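You operate a simulated robot arm through the tools that you are given. There is no shell and no other tool.

Carry out the task below with a simulated robot arm. There is one attempt and no reset: what you move stays moved.

## Task
Free the hose stuck in machine one's dies and sort it.
Fine: pull the mushroom button out, start, open the dies; a sound crimp goes in the green tray, a crushed one in the red.

The check looks at the end state, three seconds after you hand in, the way a careful person would. Anything else that was tipped, shoved, dropped, spilled or broken makes it a failure.

## Robot
A 6-joint arm with a two-finger gripper, fixed in place. Base frame: the origin is on the floor under the middle of its stand, x ahead of it, y to its left, z up; the work surface is at about z = 0.88. Units: m, rad, N and s.
It reaches about 1.572 m from its shoulder. Its first joint turns from -2.897 to 2.897 rad. Payload 2.45 kg.
Tool frame: the origin (TCP) lies between the finger pads and is the grasp point; the fingertips stand 0.02 m ahead of it; z points along the fingers, y is the line along which they close. The gripper opens to 0.14 m; its body begins 0.168 m behind the TCP.
Orientation is told as [roll, pitch, yaw] about the base's x, y, z axes, in that order, counted from this pose: with the fingers straight down and closing along the base's y, the tool's x points along the base's -x, its y along +y and its z along -z.

## Interface
- The arm moves only by the tool arm_command. Its argument "deltas" is a list of rows, each an object of numbers (a shift or turn left out is 0, a gripper value left out holds the last): "tx", "ty", "tz": the shift along the base's x, y, z in m; "rx", "ry", "rz": the turn, a rotation vector about the base's x, y, z in rad. In form: [{"tx": .., "ty": .., "tz": .., "rx": .., "ry": .., "rz": ..}, ...]. A call has 1 to 20 rows; each row shifts and turns the commanded pose from where the row before left it. "claw" is the opening, from 0 (shut) to 1 (fully open), set as the call begins (left out, the last holds). Each row takes 0.2 s and may step no farther than 0.05 m and 0.15 rad from the row before; otherwise, or with a gripper value out of range, the whole call is refused. A pose out of reach is approached as far as the arm can. The call stops where the force on the tool passes 70 N (or 10 N more than at its start, if that is more) or the arm is blocked; 0.2 s more then pass. The fingers move at their own pace (about 0.045 m/s each) and stop on an object; they squeeze with about 35 N. The grip force told is the motor's: it shows also when the fingers shut on nothing. Time passes only in rows, and 0.2 s behind the last, so rows that do not move let the fingers close. The reply holds the time, the measured pose of the TCP, the force on the tool along the base axes, the opening and the grip force, in the units named above and with some noise, with the torque about the TCP (base axes, N m) and any sound that the robot's microphone picked up.
- Cameras (640 x 400 px; columns grow to the right, rows downward): "scene" is fixed at [0.3989, -0.5021, 1.6924]; the picture's right is [0.69, -0.73, 0.00], its down [-0.55, -0.52, -0.65] and it looks along [0.47, 0.45, -0.76] (base axes); focal length 247 px, centre (320, 200). "wrist" rides on the gripper at [0.078, 0.011, -0.209] in the tool frame; the picture's right is [-0.14, 0.99, 0.00], its down [-0.92, -0.13, -0.37] and it looks along [-0.36, -0.05, 0.93] (tool axes); focal length 280 px, centre (320, 200). There is no depth. A picture from a camera that has moved, and an enlarged one, comes with that camera's place and axes in the base frame and with its lens.
- camera(camera): a new picture of that camera. It takes no simulated time.
- zoom(camera, box): a new picture of the part [left, top, right, bottom] of that camera's present view, enlarged. It takes no simulated time.
- finish_job(): hands the job in; it is judged then, once.

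Nothing tells you positions but the pictures and the camera data. Unless the task says otherwise, let go and move clear before handing in.

The tools are called as a command line: name --argument value ..., lists and objects as JSON in quotes. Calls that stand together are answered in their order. arm_command: Moves the arm, as the interface text tells. Its arguments: {"type":"object","properties":{"deltas":{"type":"array"},"claw":{"type":"number"}},"required":["deltas"]} The other tools are called the same way: camera (camera) takes a picture; zoom (camera, box) takes an enlarged picture of a part of a camera's view; finish_job () hands the job in.

At the start:

```text
clock: 0.0
ee_pos: [0.688, 0.0674, 1.389]
tcp_rot: [0.0, 0.0, -0.001]
wrist_force: [-1.4, 0.6, -0.3]
moment: [-0.02, -0.05, 0.02]
grip_width: 0.14
grasp_force: 0.1
```

scene: 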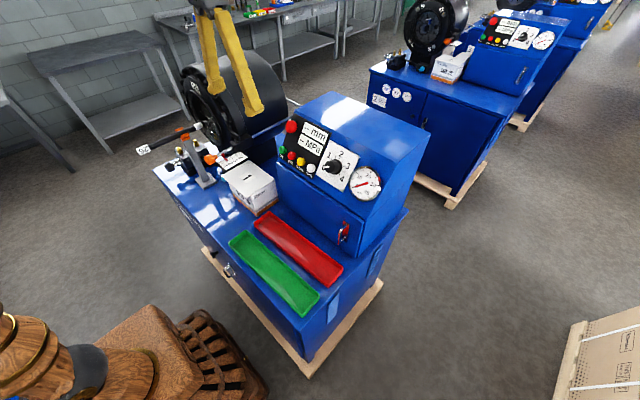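
wrist: 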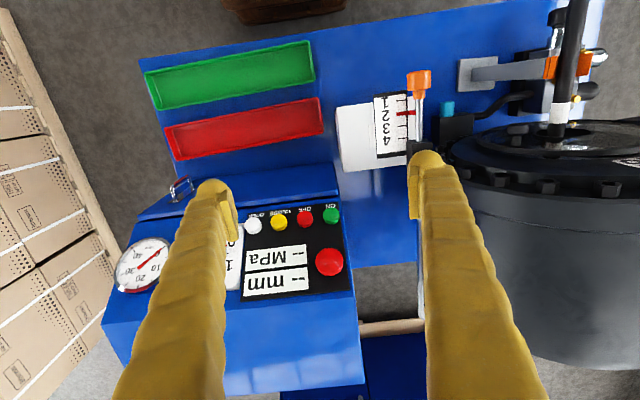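

I see a blue hose-crimping machine with a control panel (red mushroom button, green/red/yellow/white buttons, dial, gauge), a green and a red tray, a box, and a hose held in the black die head. I'll zoom in on the details first.

zoom --camera "scene" --box '[260, 90, 420, 190]'

zoom --camera "scene" --box '[120, 60, 320, 220]'

zoom --camera "wrist" --box '[200, 180, 360, 300]'

zoom --camera "wrist" --box '[320, 0, 640, 200]'

```text
4.00 times, centred on (340, 140) of scene
camera zoom: at [0.3989, -0.5021, 1.6924], right [0.69, -0.73, 0.0], down [-0.55, -0.52, -0.65], along [0.47, 0.45, -0.76], focal length 990 px, centre (240, 440)
```

zoom: 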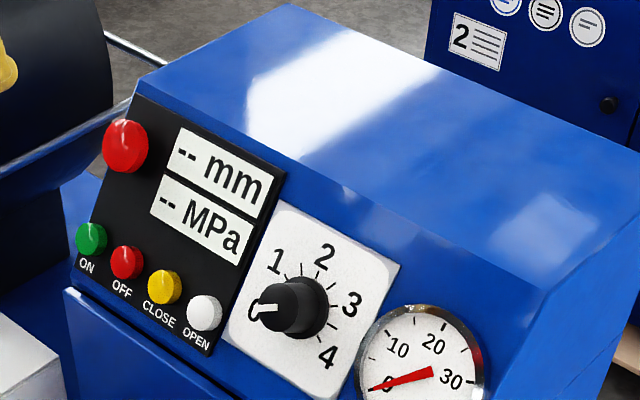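

```text
2.50 times, centred on (220, 140) of scene
camera zoom: at [0.3989, -0.5021, 1.6924], right [0.69, -0.73, 0.0], down [-0.55, -0.52, -0.65], along [0.47, 0.45, -0.76], focal length 619 px, centre (570, 350)
```

zoom: 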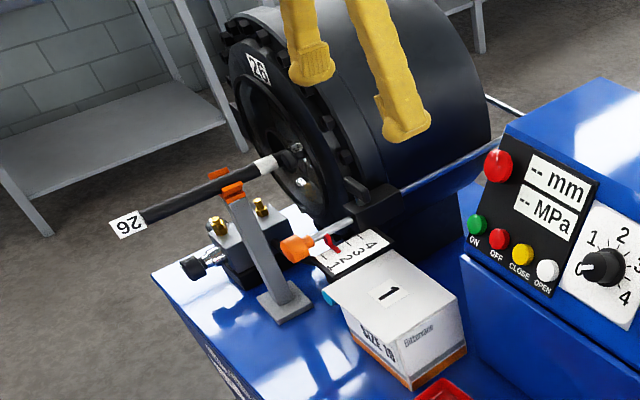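

```text
3.33 times, centred on (280, 240) of wrist
camera zoom: at [0.6102, 0.0773, 1.5971], right [0.14, 0.99, 0.0], down [0.92, -0.13, 0.37], along [0.36, -0.05, -0.93], focal length 935 px, centre (453, 67)
```

zoom: 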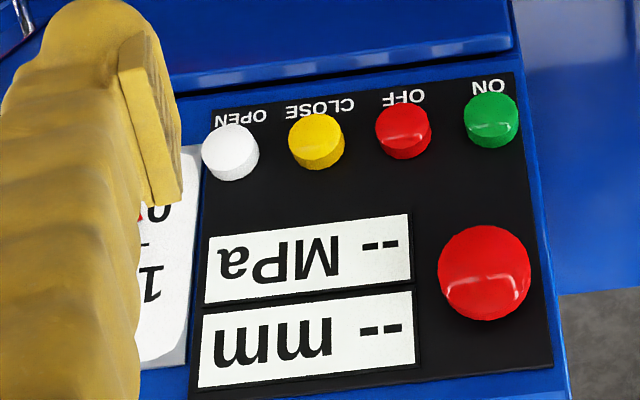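

```text
2.00 times, centred on (480, 100) of wrist
camera zoom: at [0.6102, 0.0773, 1.5971], right [0.14, 0.99, 0.0], down [0.92, -0.13, 0.37], along [0.36, -0.05, -0.93], focal length 561 px, centre (0, 400)
```

zoom: 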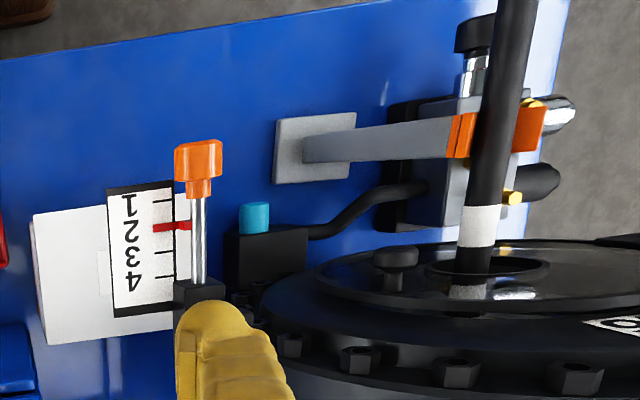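

The panel's red mushroom is near (0.85, 0.06, 1.24), ON near (0.81, 0.07, 1.16), and the hose runs along x at about y≈0.44, z≈1.14. I'll look closer at the labels and the box before moving.

zoom --camera "scene" --box '[200, 140, 290, 220]'

zoom --camera "scene" --box '[350, 60, 450, 120]'

zoom --camera "scene" --box '[160, 180, 280, 280]'

zoom --camera "scene" --box '[130, 80, 230, 160]'

zoom --camera "scene" --box '[470, 0, 570, 60]'

```text
5.00 times, centred on (245, 180) of scene
camera zoom: at [0.3989, -0.5021, 1.6924], right [0.69, -0.73, 0.0], down [-0.55, -0.52, -0.65], along [0.47, 0.45, -0.76], focal length 1237 px, centre (695, 300)
```

zoom: 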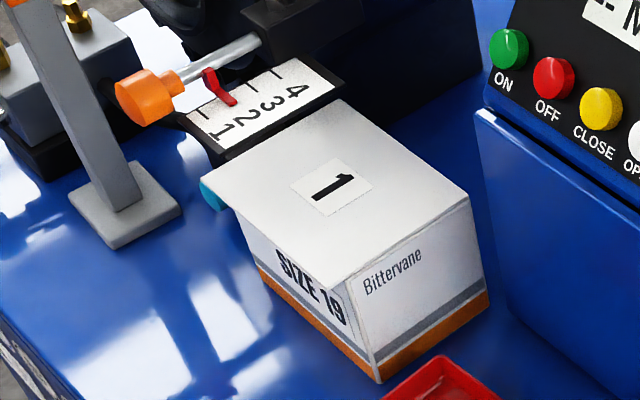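

```text
6.40 times, centred on (400, 90) of scene
camera zoom: at [0.3989, -0.5021, 1.6924], right [0.69, -0.73, 0.0], down [-0.55, -0.52, -0.65], along [0.47, 0.45, -0.76], focal length 1584 px, centre (-192, 904)
```

zoom: 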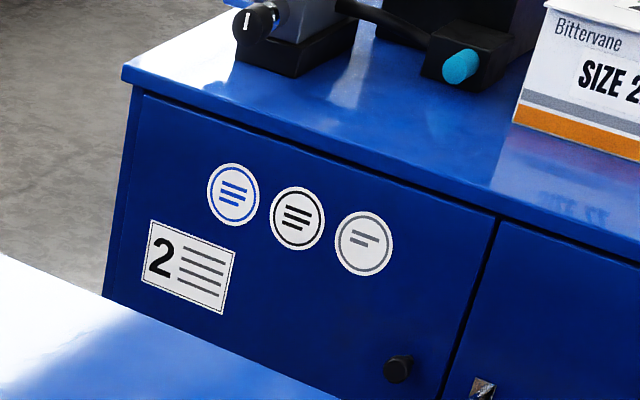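

```text
4.00 times, centred on (220, 230) of scene
camera zoom: at [0.3989, -0.5021, 1.6924], right [0.69, -0.73, 0.0], down [-0.55, -0.52, -0.65], along [0.47, 0.45, -0.76], focal length 990 px, centre (720, 80)
```

zoom: 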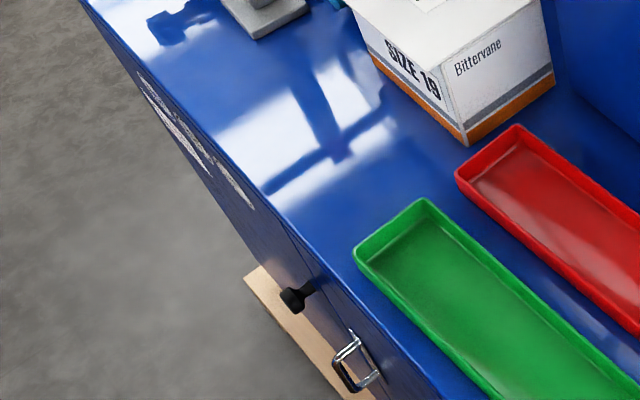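

```text
5.00 times, centred on (180, 120) of scene
camera zoom: at [0.3989, -0.5021, 1.6924], right [0.69, -0.73, 0.0], down [-0.55, -0.52, -0.65], along [0.47, 0.45, -0.76], focal length 1237 px, centre (1020, 600)
```

zoom: 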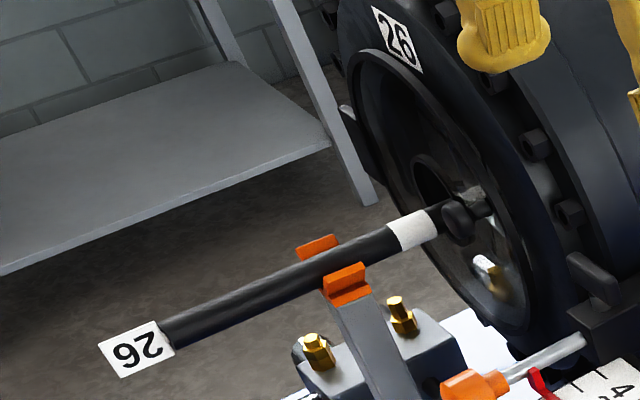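

```text
6.40 times, centred on (520, 30) of scene
camera zoom: at [0.3989, -0.5021, 1.6924], right [0.69, -0.73, 0.0], down [-0.55, -0.52, -0.65], along [0.47, 0.45, -0.76], focal length 1584 px, centre (-960, 1288)
```

zoom: 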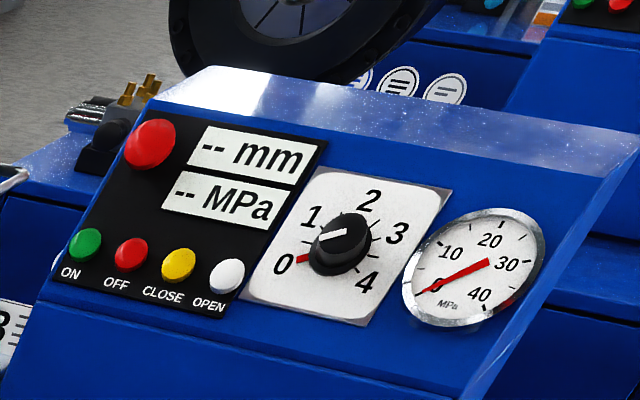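

The hose has a "26" tag and the die ring also reads "26"; the box says SIZE 19. I'll move back and tilt the wrist camera to look at the die head, hose and machine front.

arm_command --deltas '[{"tx": -0.04, "tz": 0.03}, {"tx": -0.04, "ty": 0.03, "tz": 0.03}, {"tx": -0.04, "ty": 0.04, "ry": -0.1}, {"tx": -0.04, "ty": 0.04, "ry": -0.1}, {"tx": -0.04, "ty": 0.04, "ry": -0.12}, {"tx": -0.03, "ty": 0.04, "ry": -0.12}, {"tx": -0.02, "ty": 0.04, "ry": -0.12}, {"ty": 0.04, "ry": -0.12}, {}]'

camera --camera "wrist"

camera --camera "scene"

```text
refused: row 2 steps farther than a row can; nothing moved
```

```text
taken
camera wrist: at [0.6102, 0.0773, 1.5971], right [0.14, 0.99, 0.0], down [0.92, -0.13, 0.37], along [0.36, -0.05, -0.93], focal length 280 px, centre (320, 200)
```

wrist: 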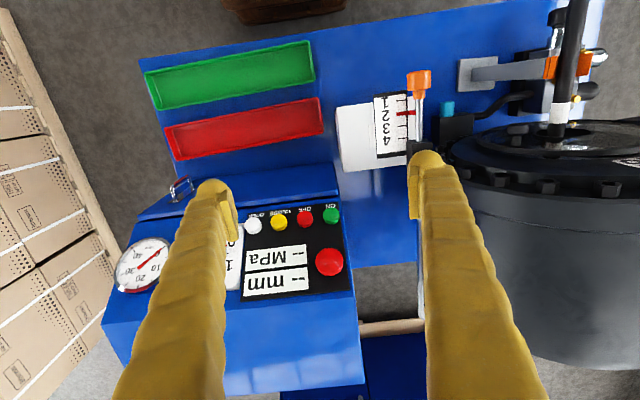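

```text
taken
```

scene: 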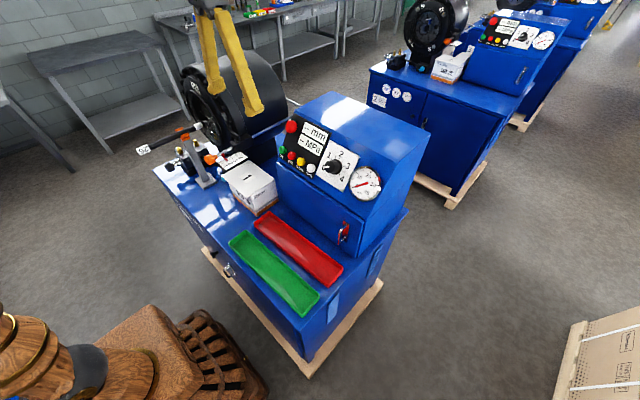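

The move was refused because one row stepped slightly over 0.05 m, so nothing moved. I'll repeat it with smaller steps.

arm_command --deltas '[{"tx": -0.03, "tz": 0.03}, {"tx": -0.03, "ty": 0.02, "tz": 0.03}, {"tx": -0.03, "ty": 0.03, "ry": -0.1}, {"tx": -0.03, "ty": 0.03, "ry": -0.1}, {"tx": -0.03, "ty": 0.03, "ry": -0.12}, {"tx": -0.03, "ty": 0.03, "ry": -0.12}, {"tx": -0.03, "ty": 0.03, "ry": -0.12}, {"tx": -0.02, "ty": 0.04, "ry": -0.12}, {}]'

camera --camera "wrist"

camera --camera "scene"

```text
clock: 2.0
ee_pos: [0.458, 0.2763, 1.4475]
tcp_rot: [-0.001, -0.683, 0.0]
wrist_force: [-0.1, -0.5, 0.4]
moment: [0.0, -0.01, -0.04]
grip_width: 0.14
grasp_force: 0.1
```

```text
taken
camera wrist: at [0.2658, 0.2872, 1.5614], right [0.11, 0.99, 0.09], down [0.48, -0.13, 0.87], along [0.87, -0.05, -0.49], focal length 280 px, centre (320, 200)
```

wrist: 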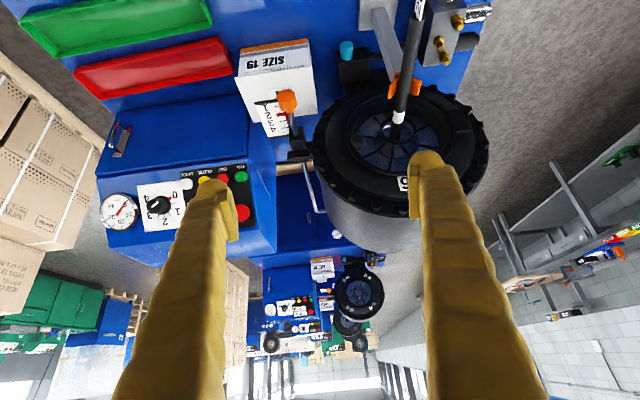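

```text
taken
```

scene: 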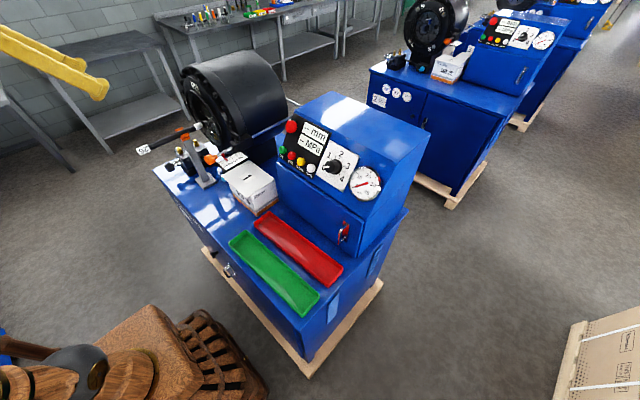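

The die head with radial jaws clamps the hose's ferrule; I now zoom on the dies, the stop scale, and the control panel.

zoom --camera "wrist" --box '[300, 60, 500, 220]'

zoom --camera "wrist" --box '[360, 80, 440, 140]'

zoom --camera "wrist" --box '[80, 80, 280, 240]'

zoom --camera "wrist" --box '[230, 30, 330, 150]'

zoom --camera "scene" --box '[160, 60, 300, 150]'

```text
2.50 times, centred on (400, 140) of wrist
camera zoom: at [0.2658, 0.2872, 1.5614], right [0.11, 0.99, 0.09], down [0.48, -0.13, 0.87], along [0.87, -0.05, -0.49], focal length 701 px, centre (120, 350)
```

zoom: 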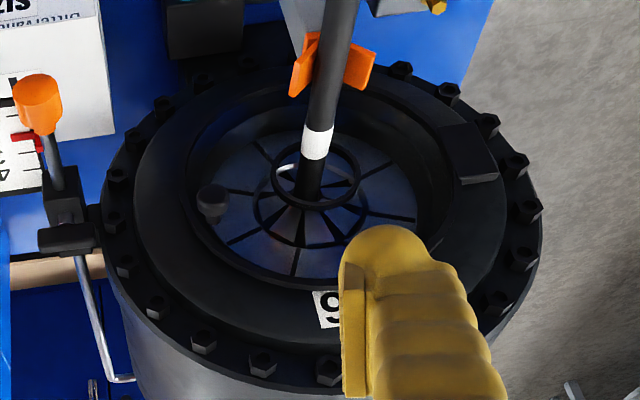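

```text
6.67 times, centred on (400, 110) of wrist
camera zoom: at [0.2658, 0.2872, 1.5614], right [0.11, 0.99, 0.09], down [0.48, -0.13, 0.87], along [0.87, -0.05, -0.49], focal length 1869 px, centre (-213, 800)
```

zoom: 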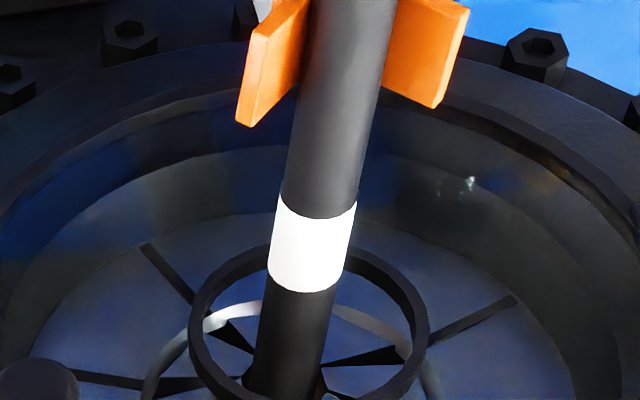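

```text
2.50 times, centred on (180, 160) of wrist
camera zoom: at [0.2658, 0.2872, 1.5614], right [0.11, 0.99, 0.09], down [0.48, -0.13, 0.87], along [0.87, -0.05, -0.49], focal length 701 px, centre (670, 300)
```

zoom: 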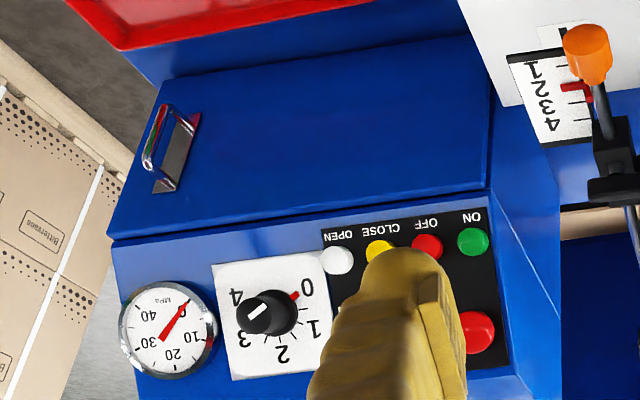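

```text
3.33 times, centred on (280, 90) of wrist
camera zoom: at [0.2658, 0.2872, 1.5614], right [0.11, 0.99, 0.09], down [0.48, -0.13, 0.87], along [0.87, -0.05, -0.49], focal length 935 px, centre (453, 567)
```

zoom: 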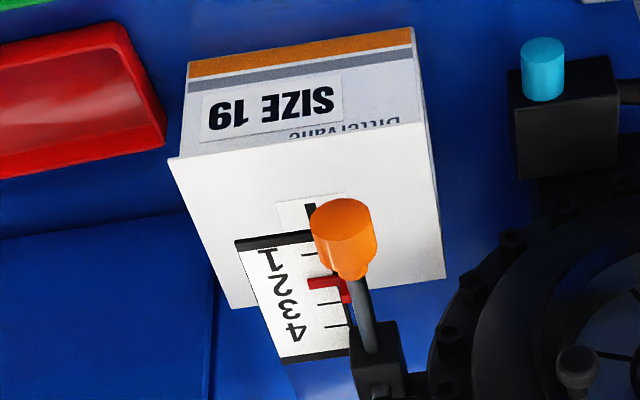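

```text
4.44 times, centred on (230, 105) of scene
camera zoom: at [0.3989, -0.5021, 1.6924], right [0.69, -0.73, 0.0], down [-0.55, -0.52, -0.65], along [0.47, 0.45, -0.76], focal length 1100 px, centre (720, 622)
```

zoom: 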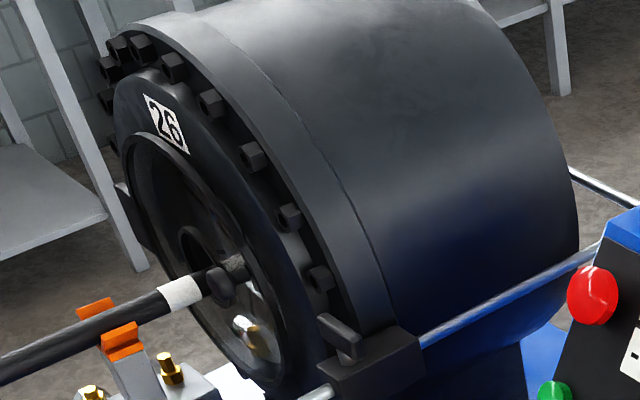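

The dies grip the ferrule end, and the hose rests in an orange clip on a post. Next I'll square up to the control panel in front of the red mushroom button, staying about 13 cm away, to measure its tilt and position.

arm_command --deltas '[{"tx": 0.02, "ty": -0.03, "tz": -0.0, "ry": -0.032}, {"tx": 0.02, "ty": -0.03, "tz": -0.014, "ry": -0.032}, {"tx": 0.03, "ty": -0.03, "tz": -0.014, "ry": -0.032}, {"tx": 0.03, "ty": -0.03, "tz": -0.014, "ry": -0.032}, {"tx": 0.03, "ty": -0.03, "tz": -0.014, "ry": -0.032}, {"tx": 0.03, "ty": -0.03, "tz": -0.014, "ry": -0.032}, {"tx": 0.03, "ty": -0.03, "tz": -0.014, "ry": -0.032}, {"tx": 0.03, "ty": -0.006, "tz": -0.014, "ry": -0.032}, {"tx": 0.03, "tz": -0.02, "ry": -0.032}, {"tx": 0.03, "tz": -0.02, "ry": -0.029}, {}]'

camera --camera "wrist"

camera --camera "scene"

```text
clock: 4.4
ee_pos: [0.7386, 0.0583, 1.3097]
tcp_rot: [0.001, -0.998, 0.0]
wrist_force: [0.4, 0.3, -0.1]
moment: [-0.04, 0.0, 0.03]
grip_width: 0.1398
grasp_force: 0.1
```

```text
taken
camera wrist: at [0.5205, 0.0692, 1.3571], right [0.07, 0.99, 0.12], down [0.19, -0.13, 0.97], along [0.98, -0.05, -0.2], focal length 280 px, centre (320, 200)
```

wrist: 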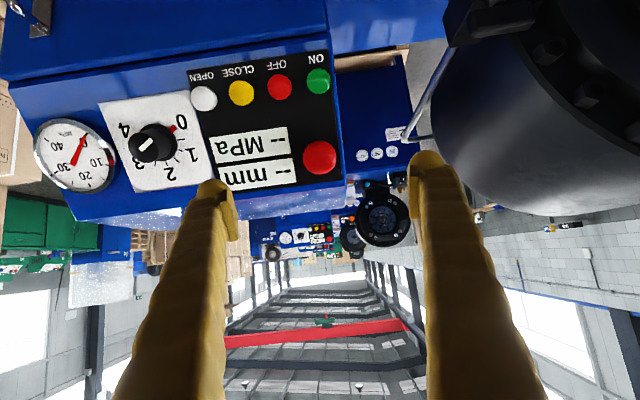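

```text
taken
```

scene: 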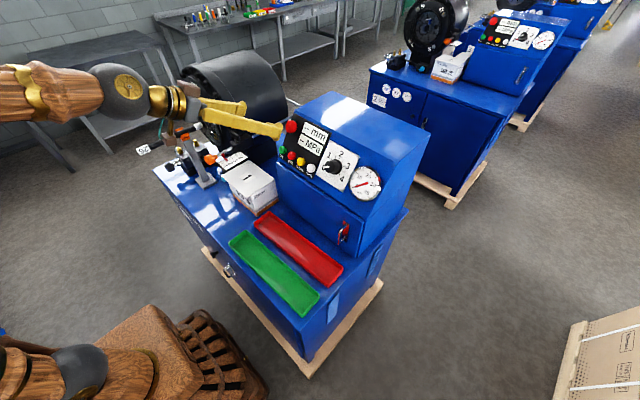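

The panel faces the robot tilted about 58° and the mushroom head is near (0.852, 0.058, 1.234). I'll zoom in on it to refine before approaching.

zoom --camera "wrist" --box '[260, 40, 360, 200]'

zoom --camera "wrist" --box '[90, 50, 350, 210]'

zoom --camera "scene" --box '[270, 100, 350, 150]'

```text
2.50 times, centred on (310, 120) of wrist
camera zoom: at [0.5205, 0.0692, 1.3571], right [0.07, 0.99, 0.12], down [0.19, -0.13, 0.97], along [0.98, -0.05, -0.2], focal length 701 px, centre (345, 400)
```

zoom: 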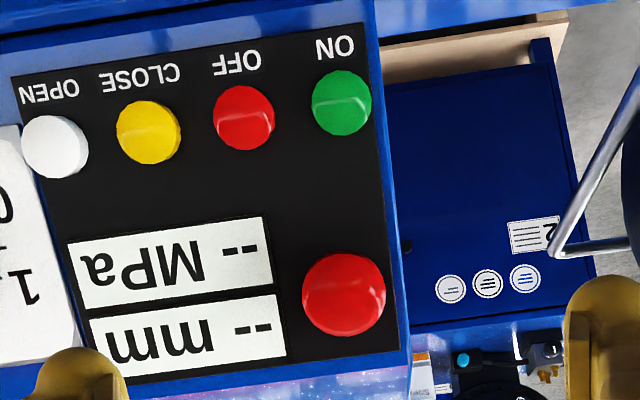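

```text
2.46 times, centred on (220, 130) of wrist
camera zoom: at [0.5205, 0.0692, 1.3571], right [0.07, 0.99, 0.12], down [0.19, -0.13, 0.97], along [0.98, -0.05, -0.2], focal length 690 px, centre (566, 372)
```

zoom: 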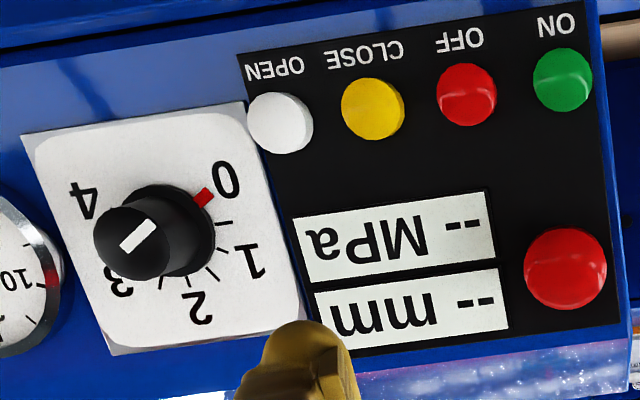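

```text
8.00 times, centred on (310, 125) of scene
camera zoom: at [0.3989, -0.5021, 1.6924], right [0.69, -0.73, 0.0], down [-0.55, -0.52, -0.65], along [0.47, 0.45, -0.76], focal length 1980 px, centre (400, 800)
```

zoom: 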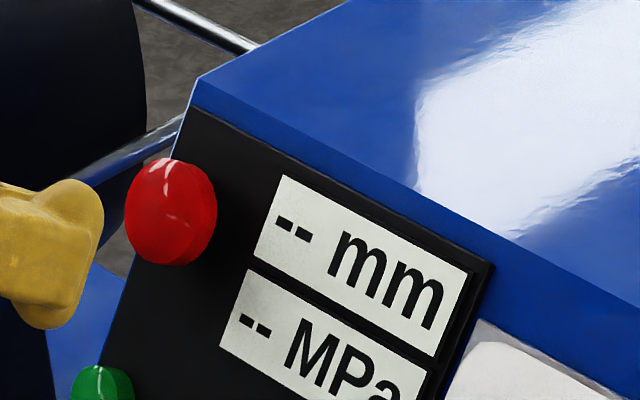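

The mushroom head is about 43 mm wide and stands roughly 2 cm off the panel. I'll narrow the fingers somewhat and approach along the panel normal, stopping short to check alignment.

arm_command --deltas '[{}, {}, {"tx": 0.0252, "tz": -0.0163}, {"tx": 0.0252, "tz": -0.0163}, {"tx": 0.0168, "tz": -0.0118}, {}]' --claw 0.6

camera --camera "wrist"

zoom --camera "scene" --box '[240, 80, 370, 180]'

```text
clock: 5.8
ee_pos: [0.8073, 0.0606, 1.2645]
tcp_rot: [-0.001, -0.998, 0.001]
wrist_force: [-0.1, 0.1, 0.3]
moment: [0.04, 0.02, -0.01]
grip_width: 0.0842
grasp_force: 0.0
```

```text
taken
camera wrist: at [0.5891, 0.0704, 1.3123], right [0.07, 0.99, 0.12], down [0.19, -0.13, 0.97], along [0.98, -0.05, -0.2], focal length 280 px, centre (320, 200)
```

wrist: 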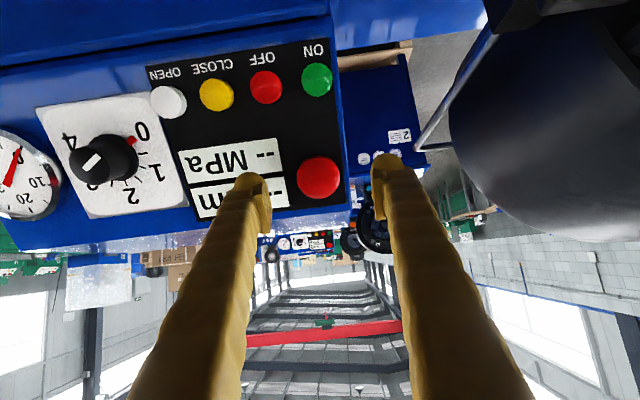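

```text
4.00 times, centred on (305, 130) of scene
camera zoom: at [0.3989, -0.5021, 1.6924], right [0.69, -0.73, 0.0], down [-0.55, -0.52, -0.65], along [0.47, 0.45, -0.76], focal length 990 px, centre (380, 480)
```

zoom: 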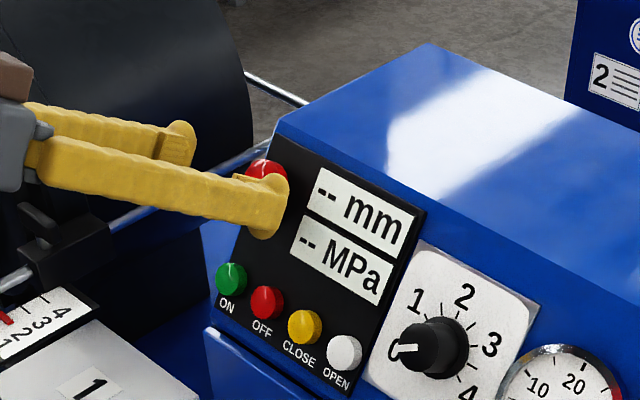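

Alignment looks good: the mushroom is centred between the fingers. I'll advance the last 4.5 cm with the fingertips stopping just off the panel.

arm_command --deltas '[{"tx": 0.0125, "ty": -0.002, "tz": -0.0085}, {"tx": 0.0125, "tz": -0.0085}, {"tx": 0.009, "tz": -0.006}, {}]'

camera --camera "wrist"

zoom --camera "scene" --box '[260, 90, 340, 140]'

```text
clock: 6.8
ee_pos: [0.8416, 0.059, 1.2423]
tcp_rot: [-0.001, -0.995, 0.0]
wrist_force: [-0.6, -0.8, -0.8]
moment: [0.01, 0.0, -0.02]
grip_width: 0.0839
grasp_force: 0.0
```

```text
taken
camera wrist: at [0.6227, 0.0696, 1.2897], right [0.07, 0.99, 0.12], down [0.19, -0.13, 0.97], along [0.98, -0.05, -0.2], focal length 280 px, centre (320, 200)
```

wrist: 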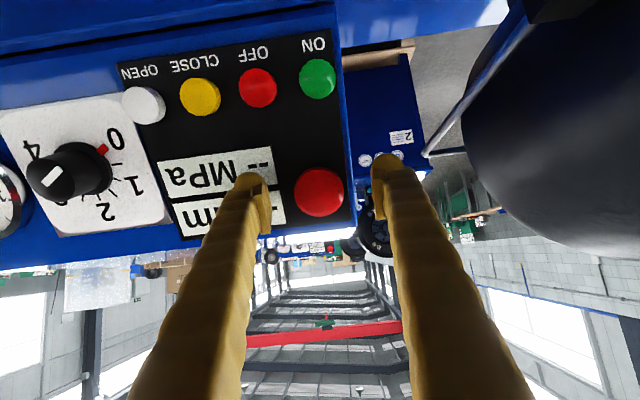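

```text
8.00 times, centred on (300, 115) of scene
camera zoom: at [0.3989, -0.5021, 1.6924], right [0.69, -0.73, 0.0], down [-0.55, -0.52, -0.65], along [0.47, 0.45, -0.76], focal length 1980 px, centre (480, 880)
```

zoom: 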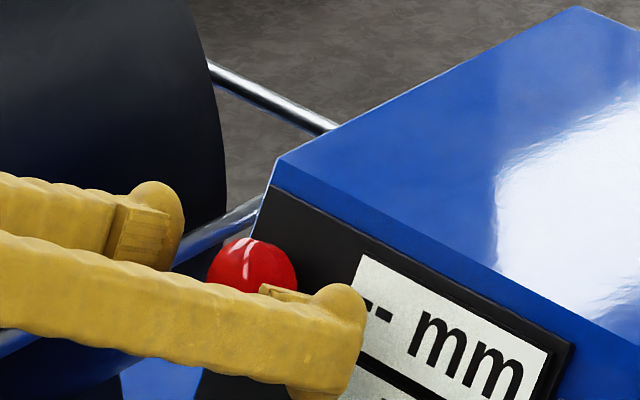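

The fingertips straddle the button head. I'll go 3 mm deeper and close the fingers on it.

arm_command --deltas '[{"tx": 0.0025, "tz": -0.0017}, {}, {}, {}, {}]' --claw 0.2

camera --camera "wrist"

zoom --camera "scene" --box '[260, 90, 340, 140]'

```text
clock: 8.0
ee_pos: [0.8425, 0.0579, 1.2391]
tcp_rot: [0.0, -0.996, -0.001]
wrist_force: [2.1, -20.3, 2.6]
moment: [-0.09, -0.01, -0.2]
grip_width: 0.0399
grasp_force: 45.3
```

```text
taken
camera wrist: at [0.6247, 0.0689, 1.2883], right [0.08, 0.99, 0.12], down [0.19, -0.13, 0.97], along [0.98, -0.05, -0.2], focal length 280 px, centre (320, 200)
```

wrist: 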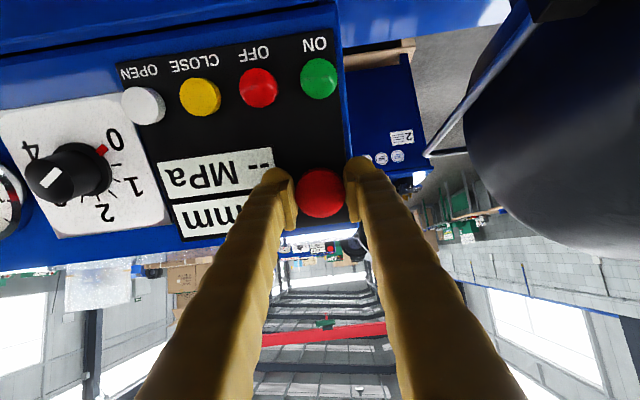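

```text
8.00 times, centred on (300, 115) of scene
camera zoom: at [0.3989, -0.5021, 1.6924], right [0.69, -0.73, 0.0], down [-0.55, -0.52, -0.65], along [0.47, 0.45, -0.76], focal length 1980 px, centre (480, 880)
```

zoom: 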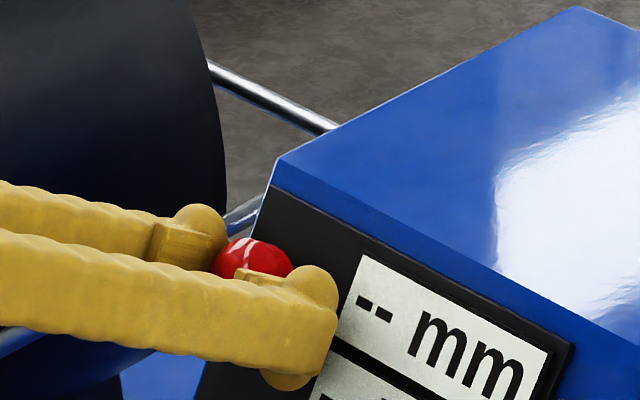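

The button is gripped (40 mm), with a slight sideways load. I'll relieve that and pull straight out along the panel normal in small steps.

arm_command --deltas '[{"ty": -0.001}, {"tx": -0.0034, "tz": 0.0022}, {"tx": -0.0034, "tz": 0.0022}, {"tx": -0.0034, "tz": 0.0022}, {}]'

camera --camera "wrist"

zoom --camera "scene" --box '[260, 90, 340, 140]'

```text
clock: 9.2
ee_pos: [0.8343, 0.0572, 1.2472]
tcp_rot: [-0.001, -0.995, 0.0]
wrist_force: [25.4, 8.3, -20.6]
moment: [-0.04, 0.13, 0.06]
grip_width: 0.0398
grasp_force: 45.1
```

```text
taken
camera wrist: at [0.6155, 0.0683, 1.2948], right [0.07, 0.99, 0.12], down [0.19, -0.13, 0.97], along [0.98, -0.05, -0.2], focal length 280 px, centre (320, 200)
```

wrist: 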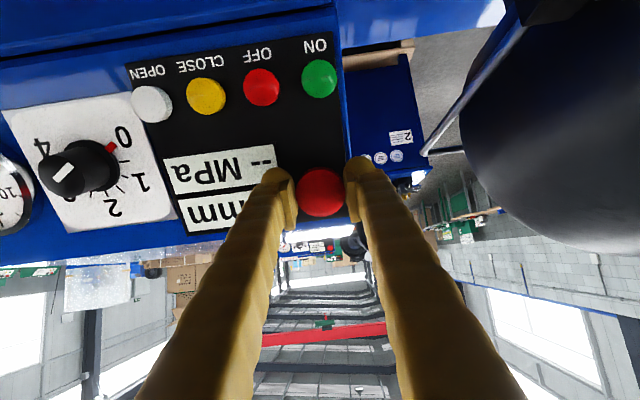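

```text
8.00 times, centred on (300, 115) of scene
camera zoom: at [0.3989, -0.5021, 1.6924], right [0.69, -0.73, 0.0], down [-0.55, -0.52, -0.65], along [0.47, 0.45, -0.76], focal length 1980 px, centre (480, 880)
```

zoom: 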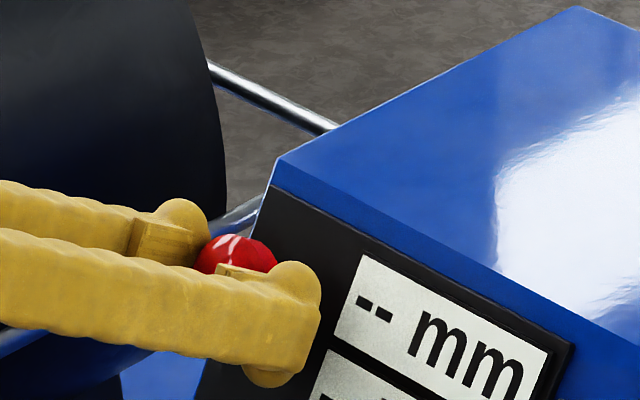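

The button has moved out about 11 mm with a 33 N reaction. I'll pull slightly further to confirm it's at the end of its travel.

arm_command --deltas '[{"tx": -0.0017, "tz": 0.0011}, {"tx": -0.0017, "tz": 0.0011}, {}]'

zoom --camera "scene" --box '[260, 90, 340, 140]'

zoom --camera "wrist" --box '[240, 100, 400, 260]'

```text
clock: 10.0
ee_pos: [0.8288, 0.0576, 1.2505]
tcp_rot: [0.001, -0.997, -0.001]
wrist_force: [-0.2, -0.2, 0.2]
moment: [-0.01, 0.04, 0.0]
grip_width: 0.0279
grasp_force: 0.0
```

```text
8.00 times, centred on (300, 115) of scene
camera zoom: at [0.3989, -0.5021, 1.6924], right [0.69, -0.73, 0.0], down [-0.55, -0.52, -0.65], along [0.47, 0.45, -0.76], focal length 1980 px, centre (480, 880)
```

zoom: 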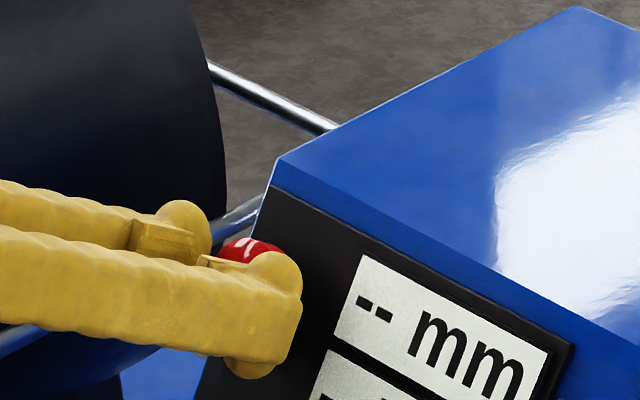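

```text
2.50 times, centred on (320, 180) of wrist
camera zoom: at [0.6111, 0.0684, 1.2982], right [0.08, 0.99, 0.12], down [0.19, -0.13, 0.97], along [0.98, -0.05, -0.2], focal length 701 px, centre (320, 250)
```

zoom: 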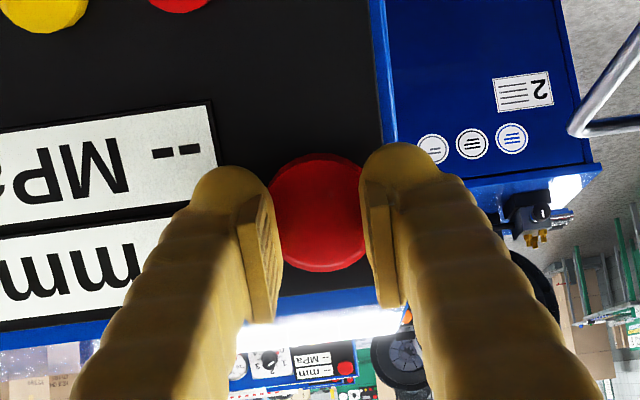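

The fingers slipped off the head at the end of the pull. I'll open and back away to see whether the button stayed out.

arm_command --deltas '[{"tx": -0.0252, "tz": 0.0163}, {"tx": -0.0252, "tz": 0.0163}, {"tx": -0.0252, "tz": 0.0163}, {}]' --claw 0.5

zoom --camera "scene" --box '[260, 90, 340, 140]'

camera --camera "wrist"

zoom --camera "wrist" --box '[260, 60, 380, 220]'

```text
clock: 11.0
ee_pos: [0.7532, 0.0557, 1.3008]
tcp_rot: [0.001, -0.996, 0.0]
wrist_force: [-0.1, -0.2, -0.7]
moment: [-0.01, 0.01, 0.02]
grip_width: 0.0698
grasp_force: 0.2
```

```text
8.00 times, centred on (300, 115) of scene
camera zoom: at [0.3989, -0.5021, 1.6924], right [0.69, -0.73, 0.0], down [-0.55, -0.52, -0.65], along [0.47, 0.45, -0.76], focal length 1980 px, centre (480, 880)
```

zoom: 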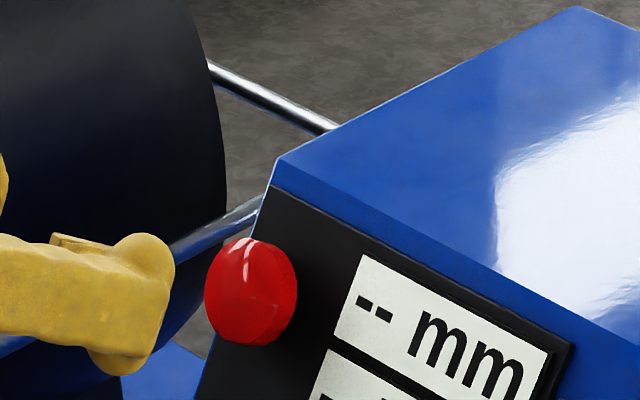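

```text
taken
camera wrist: at [0.5357, 0.0676, 1.3481], right [0.08, 0.99, 0.12], down [0.19, -0.13, 0.97], along [0.98, -0.05, -0.2], focal length 280 px, centre (320, 200)
```

wrist: 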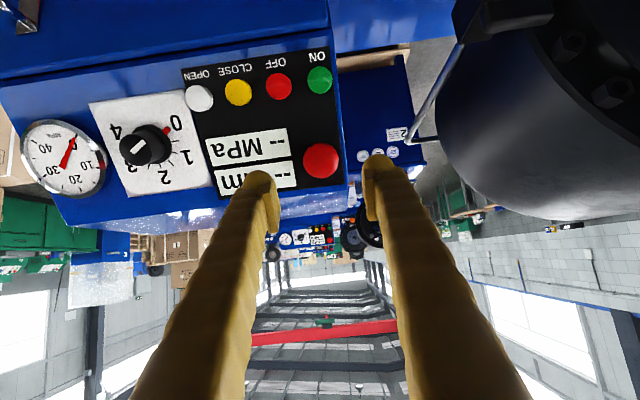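

```text
2.50 times, centred on (320, 140) of wrist
camera zoom: at [0.5357, 0.0676, 1.3481], right [0.08, 0.99, 0.12], down [0.19, -0.13, 0.97], along [0.98, -0.05, -0.2], focal length 701 px, centre (320, 350)
```

zoom: 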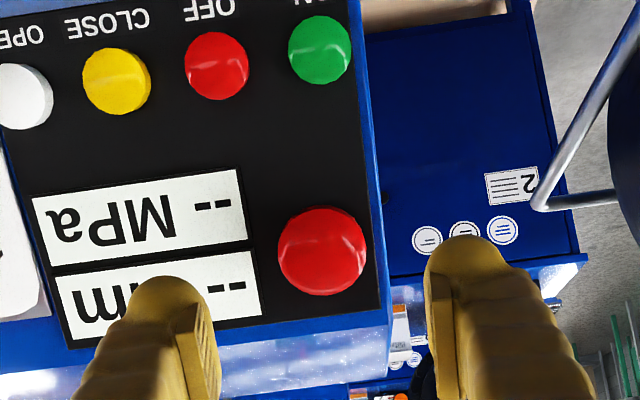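

The button sprang back to its pushed-in position: the fingers slipped before it latched. I'll go back in, with a deeper grip closer to the panel, and pull in finer steps while watching the force.

arm_command --deltas '[{"tx": 0.0252, "tz": -0.0163}, {"tx": 0.0252, "tz": -0.0163}, {"tx": 0.0252, "tz": -0.0163}, {"tx": 0.0136, "ty": 0.0003, "tz": -0.0088}, {"tx": 0.0017, "tz": -0.0011}, {}]' --claw 0.42

zoom --camera "scene" --box '[260, 90, 340, 140]'

zoom --camera "wrist" --box '[240, 100, 400, 260]'

```text
clock: 12.4
ee_pos: [0.8444, 0.0577, 1.2397]
tcp_rot: [-0.001, -0.997, 0.001]
wrist_force: [0.8, 0.3, 0.9]
moment: [0.05, 0.04, 0.01]
grip_width: 0.0587
grasp_force: 0.1
```

```text
8.00 times, centred on (300, 115) of scene
camera zoom: at [0.3989, -0.5021, 1.6924], right [0.69, -0.73, 0.0], down [-0.55, -0.52, -0.65], along [0.47, 0.45, -0.76], focal length 1980 px, centre (480, 880)
```

zoom: 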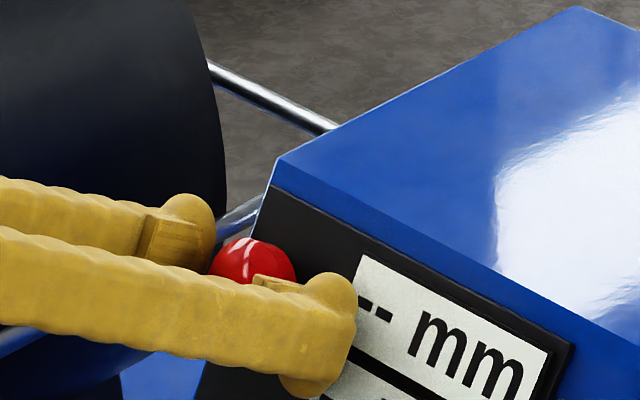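

```text
2.50 times, centred on (320, 180) of wrist
camera zoom: at [0.6269, 0.0683, 1.2882], right [0.07, 0.99, 0.12], down [0.19, -0.13, 0.97], along [0.98, -0.05, -0.2], focal length 701 px, centre (320, 250)
```

zoom: 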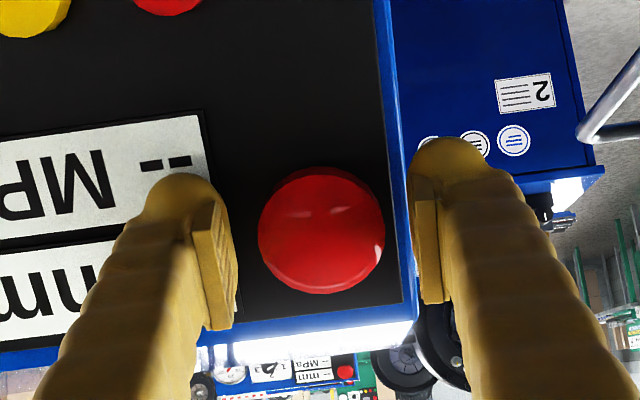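

No contact yet, so I'll go 3 mm deeper and then close fully.

arm_command --deltas '[{"tx": 0.0017, "tz": -0.0011}, {"tx": 0.0017, "tz": -0.0011}, {}]'

arm_command --deltas '[{}, {}, {}]' --claw 0.0

zoom --camera "scene" --box '[260, 90, 340, 140]'

zoom --camera "wrist" --box '[240, 100, 400, 260]'

```text
clock: 13.2
ee_pos: [0.8481, 0.0584, 1.2381]
tcp_rot: [-0.001, -0.996, -0.001]
wrist_force: [-0.1, -0.3, -0.3]
moment: [0.0, 0.0, 0.02]
grip_width: 0.0587
grasp_force: 0.1
```

```text
clock: 14.0
ee_pos: [0.8487, 0.0581, 1.2385]
tcp_rot: [0.001, -0.995, 0.0]
wrist_force: [0.3, 10.2, -0.7]
moment: [0.07, 0.0, 0.1]
grip_width: 0.0405
grasp_force: 40.3
```

```text
8.00 times, centred on (300, 115) of scene
camera zoom: at [0.3989, -0.5021, 1.6924], right [0.69, -0.73, 0.0], down [-0.55, -0.52, -0.65], along [0.47, 0.45, -0.76], focal length 1980 px, centre (480, 880)
```

zoom: 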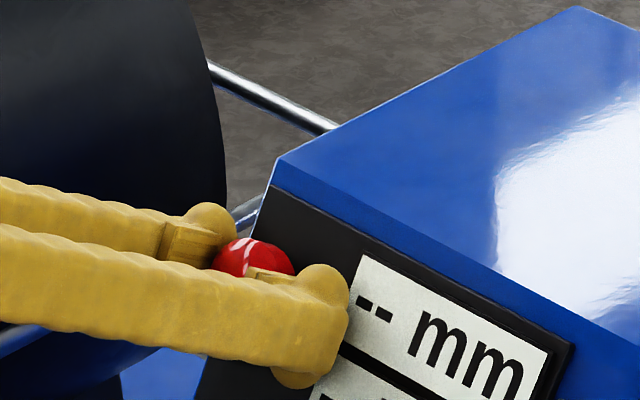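

```text
2.50 times, centred on (320, 180) of wrist
camera zoom: at [0.6301, 0.0683, 1.2865], right [0.07, 0.99, 0.12], down [0.19, -0.13, 0.97], along [0.98, -0.05, -0.2], focal length 701 px, centre (320, 250)
```

zoom: 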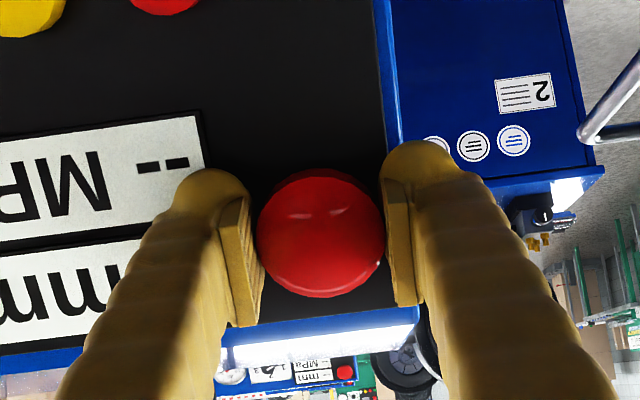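

Deeper grip achieved (40.5 mm, centred). Now pulling gently in small steps, reading the force each time.

arm_command --deltas '[{"tx": -0.0017, "tz": 0.0011}, {"tx": -0.0017, "tz": 0.0011}]'

arm_command --deltas '[{"tx": -0.0017, "tz": 0.0011}, {}]'

arm_command --deltas '[{"tx": -0.0017, "tz": 0.0011}, {}]'

```text
clock: 14.6
ee_pos: [0.8446, 0.0585, 1.2414]
tcp_rot: [0.001, -0.999, 0.001]
wrist_force: [4.7, 4.7, 6.8]
moment: [0.03, -0.13, 0.03]
grip_width: 0.0399
grasp_force: 45.1
```

```text
clock: 15.2
ee_pos: [0.8428, 0.0579, 1.2412]
tcp_rot: [-0.001, -0.998, 0.0]
wrist_force: [5.0, 9.9, 15.9]
moment: [-0.04, -0.23, 0.15]
grip_width: 0.0405
grasp_force: 44.6
```

```text
clock: 15.8
ee_pos: [0.8421, 0.0579, 1.2427]
tcp_rot: [0.001, -0.999, -0.002]
wrist_force: [17.7, 5.0, 20.1]
moment: [0.1, -0.27, 0.02]
grip_width: 0.04
grasp_force: 44.7
```

There's some force building, partly sideways along the panel. I'll keep pulling in small steps and watch it.

arm_command --deltas '[{"tx": -0.0017, "tz": 0.0011}, {}]'

arm_command --deltas '[{"tx": -0.0017, "tz": 0.0011}, {}]'

zoom --camera "scene" --box '[260, 90, 340, 140]'

zoom --camera "wrist" --box '[240, 100, 400, 260]'

```text
clock: 16.4
ee_pos: [0.8391, 0.0576, 1.2429]
tcp_rot: [0.0, -0.997, 0.001]
wrist_force: [31.6, 2.5, 8.4]
moment: [0.02, -0.21, 0.01]
grip_width: 0.0401
grasp_force: 44.6
```

```text
clock: 17.0
ee_pos: [0.8382, 0.0571, 1.2421]
tcp_rot: [0.0, -0.994, -0.001]
wrist_force: [28.0, 7.3, -10.8]
moment: [-0.01, -0.01, 0.05]
grip_width: 0.04
grasp_force: 44.9
```

```text
8.00 times, centred on (300, 115) of scene
camera zoom: at [0.3989, -0.5021, 1.6924], right [0.69, -0.73, 0.0], down [-0.55, -0.52, -0.65], along [0.47, 0.45, -0.76], focal length 1980 px, centre (480, 880)
```

zoom: 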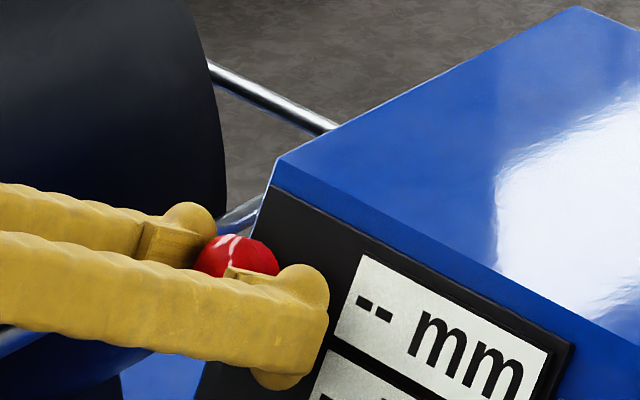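

```text
2.50 times, centred on (320, 180) of wrist
camera zoom: at [0.6199, 0.0685, 1.2917], right [0.08, 0.99, 0.12], down [0.19, -0.13, 0.97], along [0.98, -0.05, -0.2], focal length 701 px, centre (320, 250)
```

zoom: 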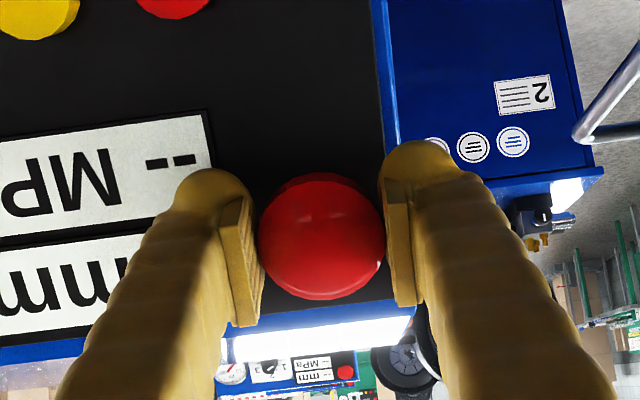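

The button has followed the fingers out about 1 cm. I'll release in place, without moving, and see if it stays out.

arm_command --deltas '[{}, {}]' --claw 0.5

zoom --camera "scene" --box '[260, 90, 340, 140]'

zoom --camera "wrist" --box '[240, 100, 400, 260]'

```text
clock: 17.6
ee_pos: [0.8376, 0.0581, 1.2443]
tcp_rot: [-0.001, -0.997, 0.0]
wrist_force: [0.7, 0.2, 1.0]
moment: [-0.04, -0.02, 0.01]
grip_width: 0.07
grasp_force: 0.1
```

```text
8.00 times, centred on (300, 115) of scene
camera zoom: at [0.3989, -0.5021, 1.6924], right [0.69, -0.73, 0.0], down [-0.55, -0.52, -0.65], along [0.47, 0.45, -0.76], focal length 1980 px, centre (480, 880)
```

zoom: 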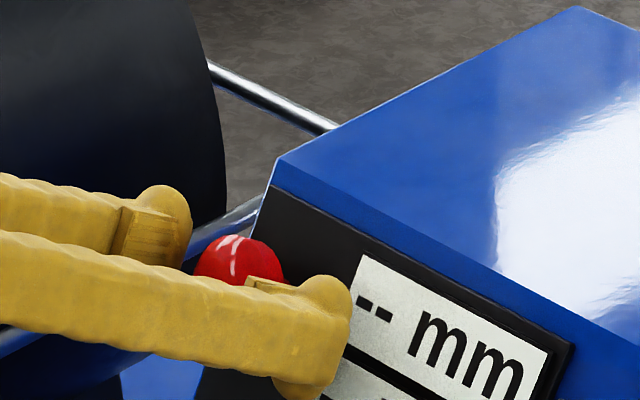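

```text
2.50 times, centred on (320, 180) of wrist
camera zoom: at [0.6195, 0.0683, 1.2929], right [0.08, 0.99, 0.12], down [0.19, -0.13, 0.97], along [0.98, -0.05, -0.2], focal length 701 px, centre (320, 250)
```

zoom: 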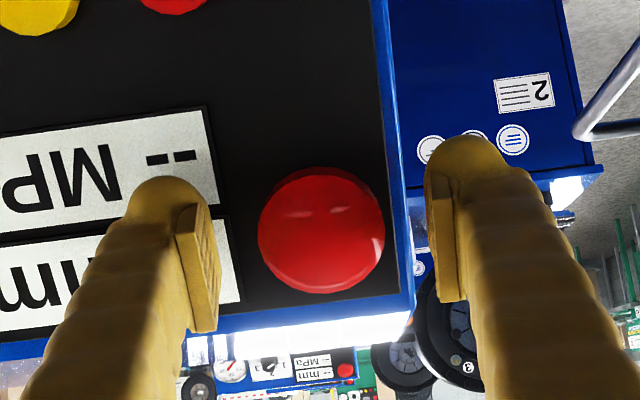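

The button now stays out (about 7 mm further from the panel than before). I'll back away along the normal with the fingers open and verify.

arm_command --deltas '[{"tx": -0.0252, "tz": 0.0163}, {"tx": -0.0252, "tz": 0.0163}, {"tx": -0.0252, "tz": 0.0163}, {}]'

zoom --camera "scene" --box '[260, 90, 340, 140]'

camera --camera "wrist"

```text
clock: 18.6
ee_pos: [0.7609, 0.056, 1.2951]
tcp_rot: [0.001, -0.997, -0.001]
wrist_force: [0.0, 0.3, 0.7]
moment: [-0.01, -0.03, 0.0]
grip_width: 0.0701
grasp_force: 0.1
```

```text
8.00 times, centred on (300, 115) of scene
camera zoom: at [0.3989, -0.5021, 1.6924], right [0.69, -0.73, 0.0], down [-0.55, -0.52, -0.65], along [0.47, 0.45, -0.76], focal length 1980 px, centre (480, 880)
```

zoom: 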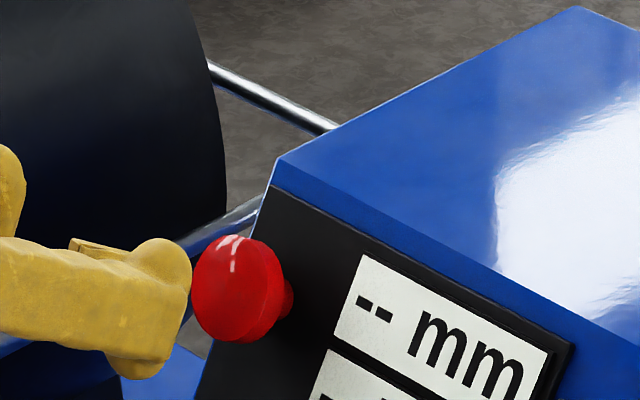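

```text
taken
camera wrist: at [0.5426, 0.0672, 1.343], right [0.07, 0.99, 0.12], down [0.19, -0.13, 0.97], along [0.98, -0.05, -0.2], focal length 280 px, centre (320, 200)
```

wrist: 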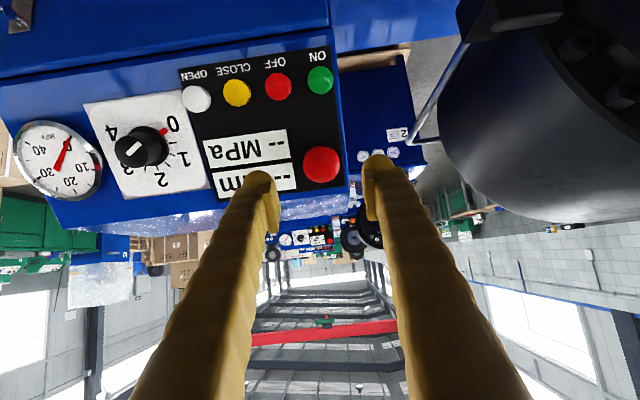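

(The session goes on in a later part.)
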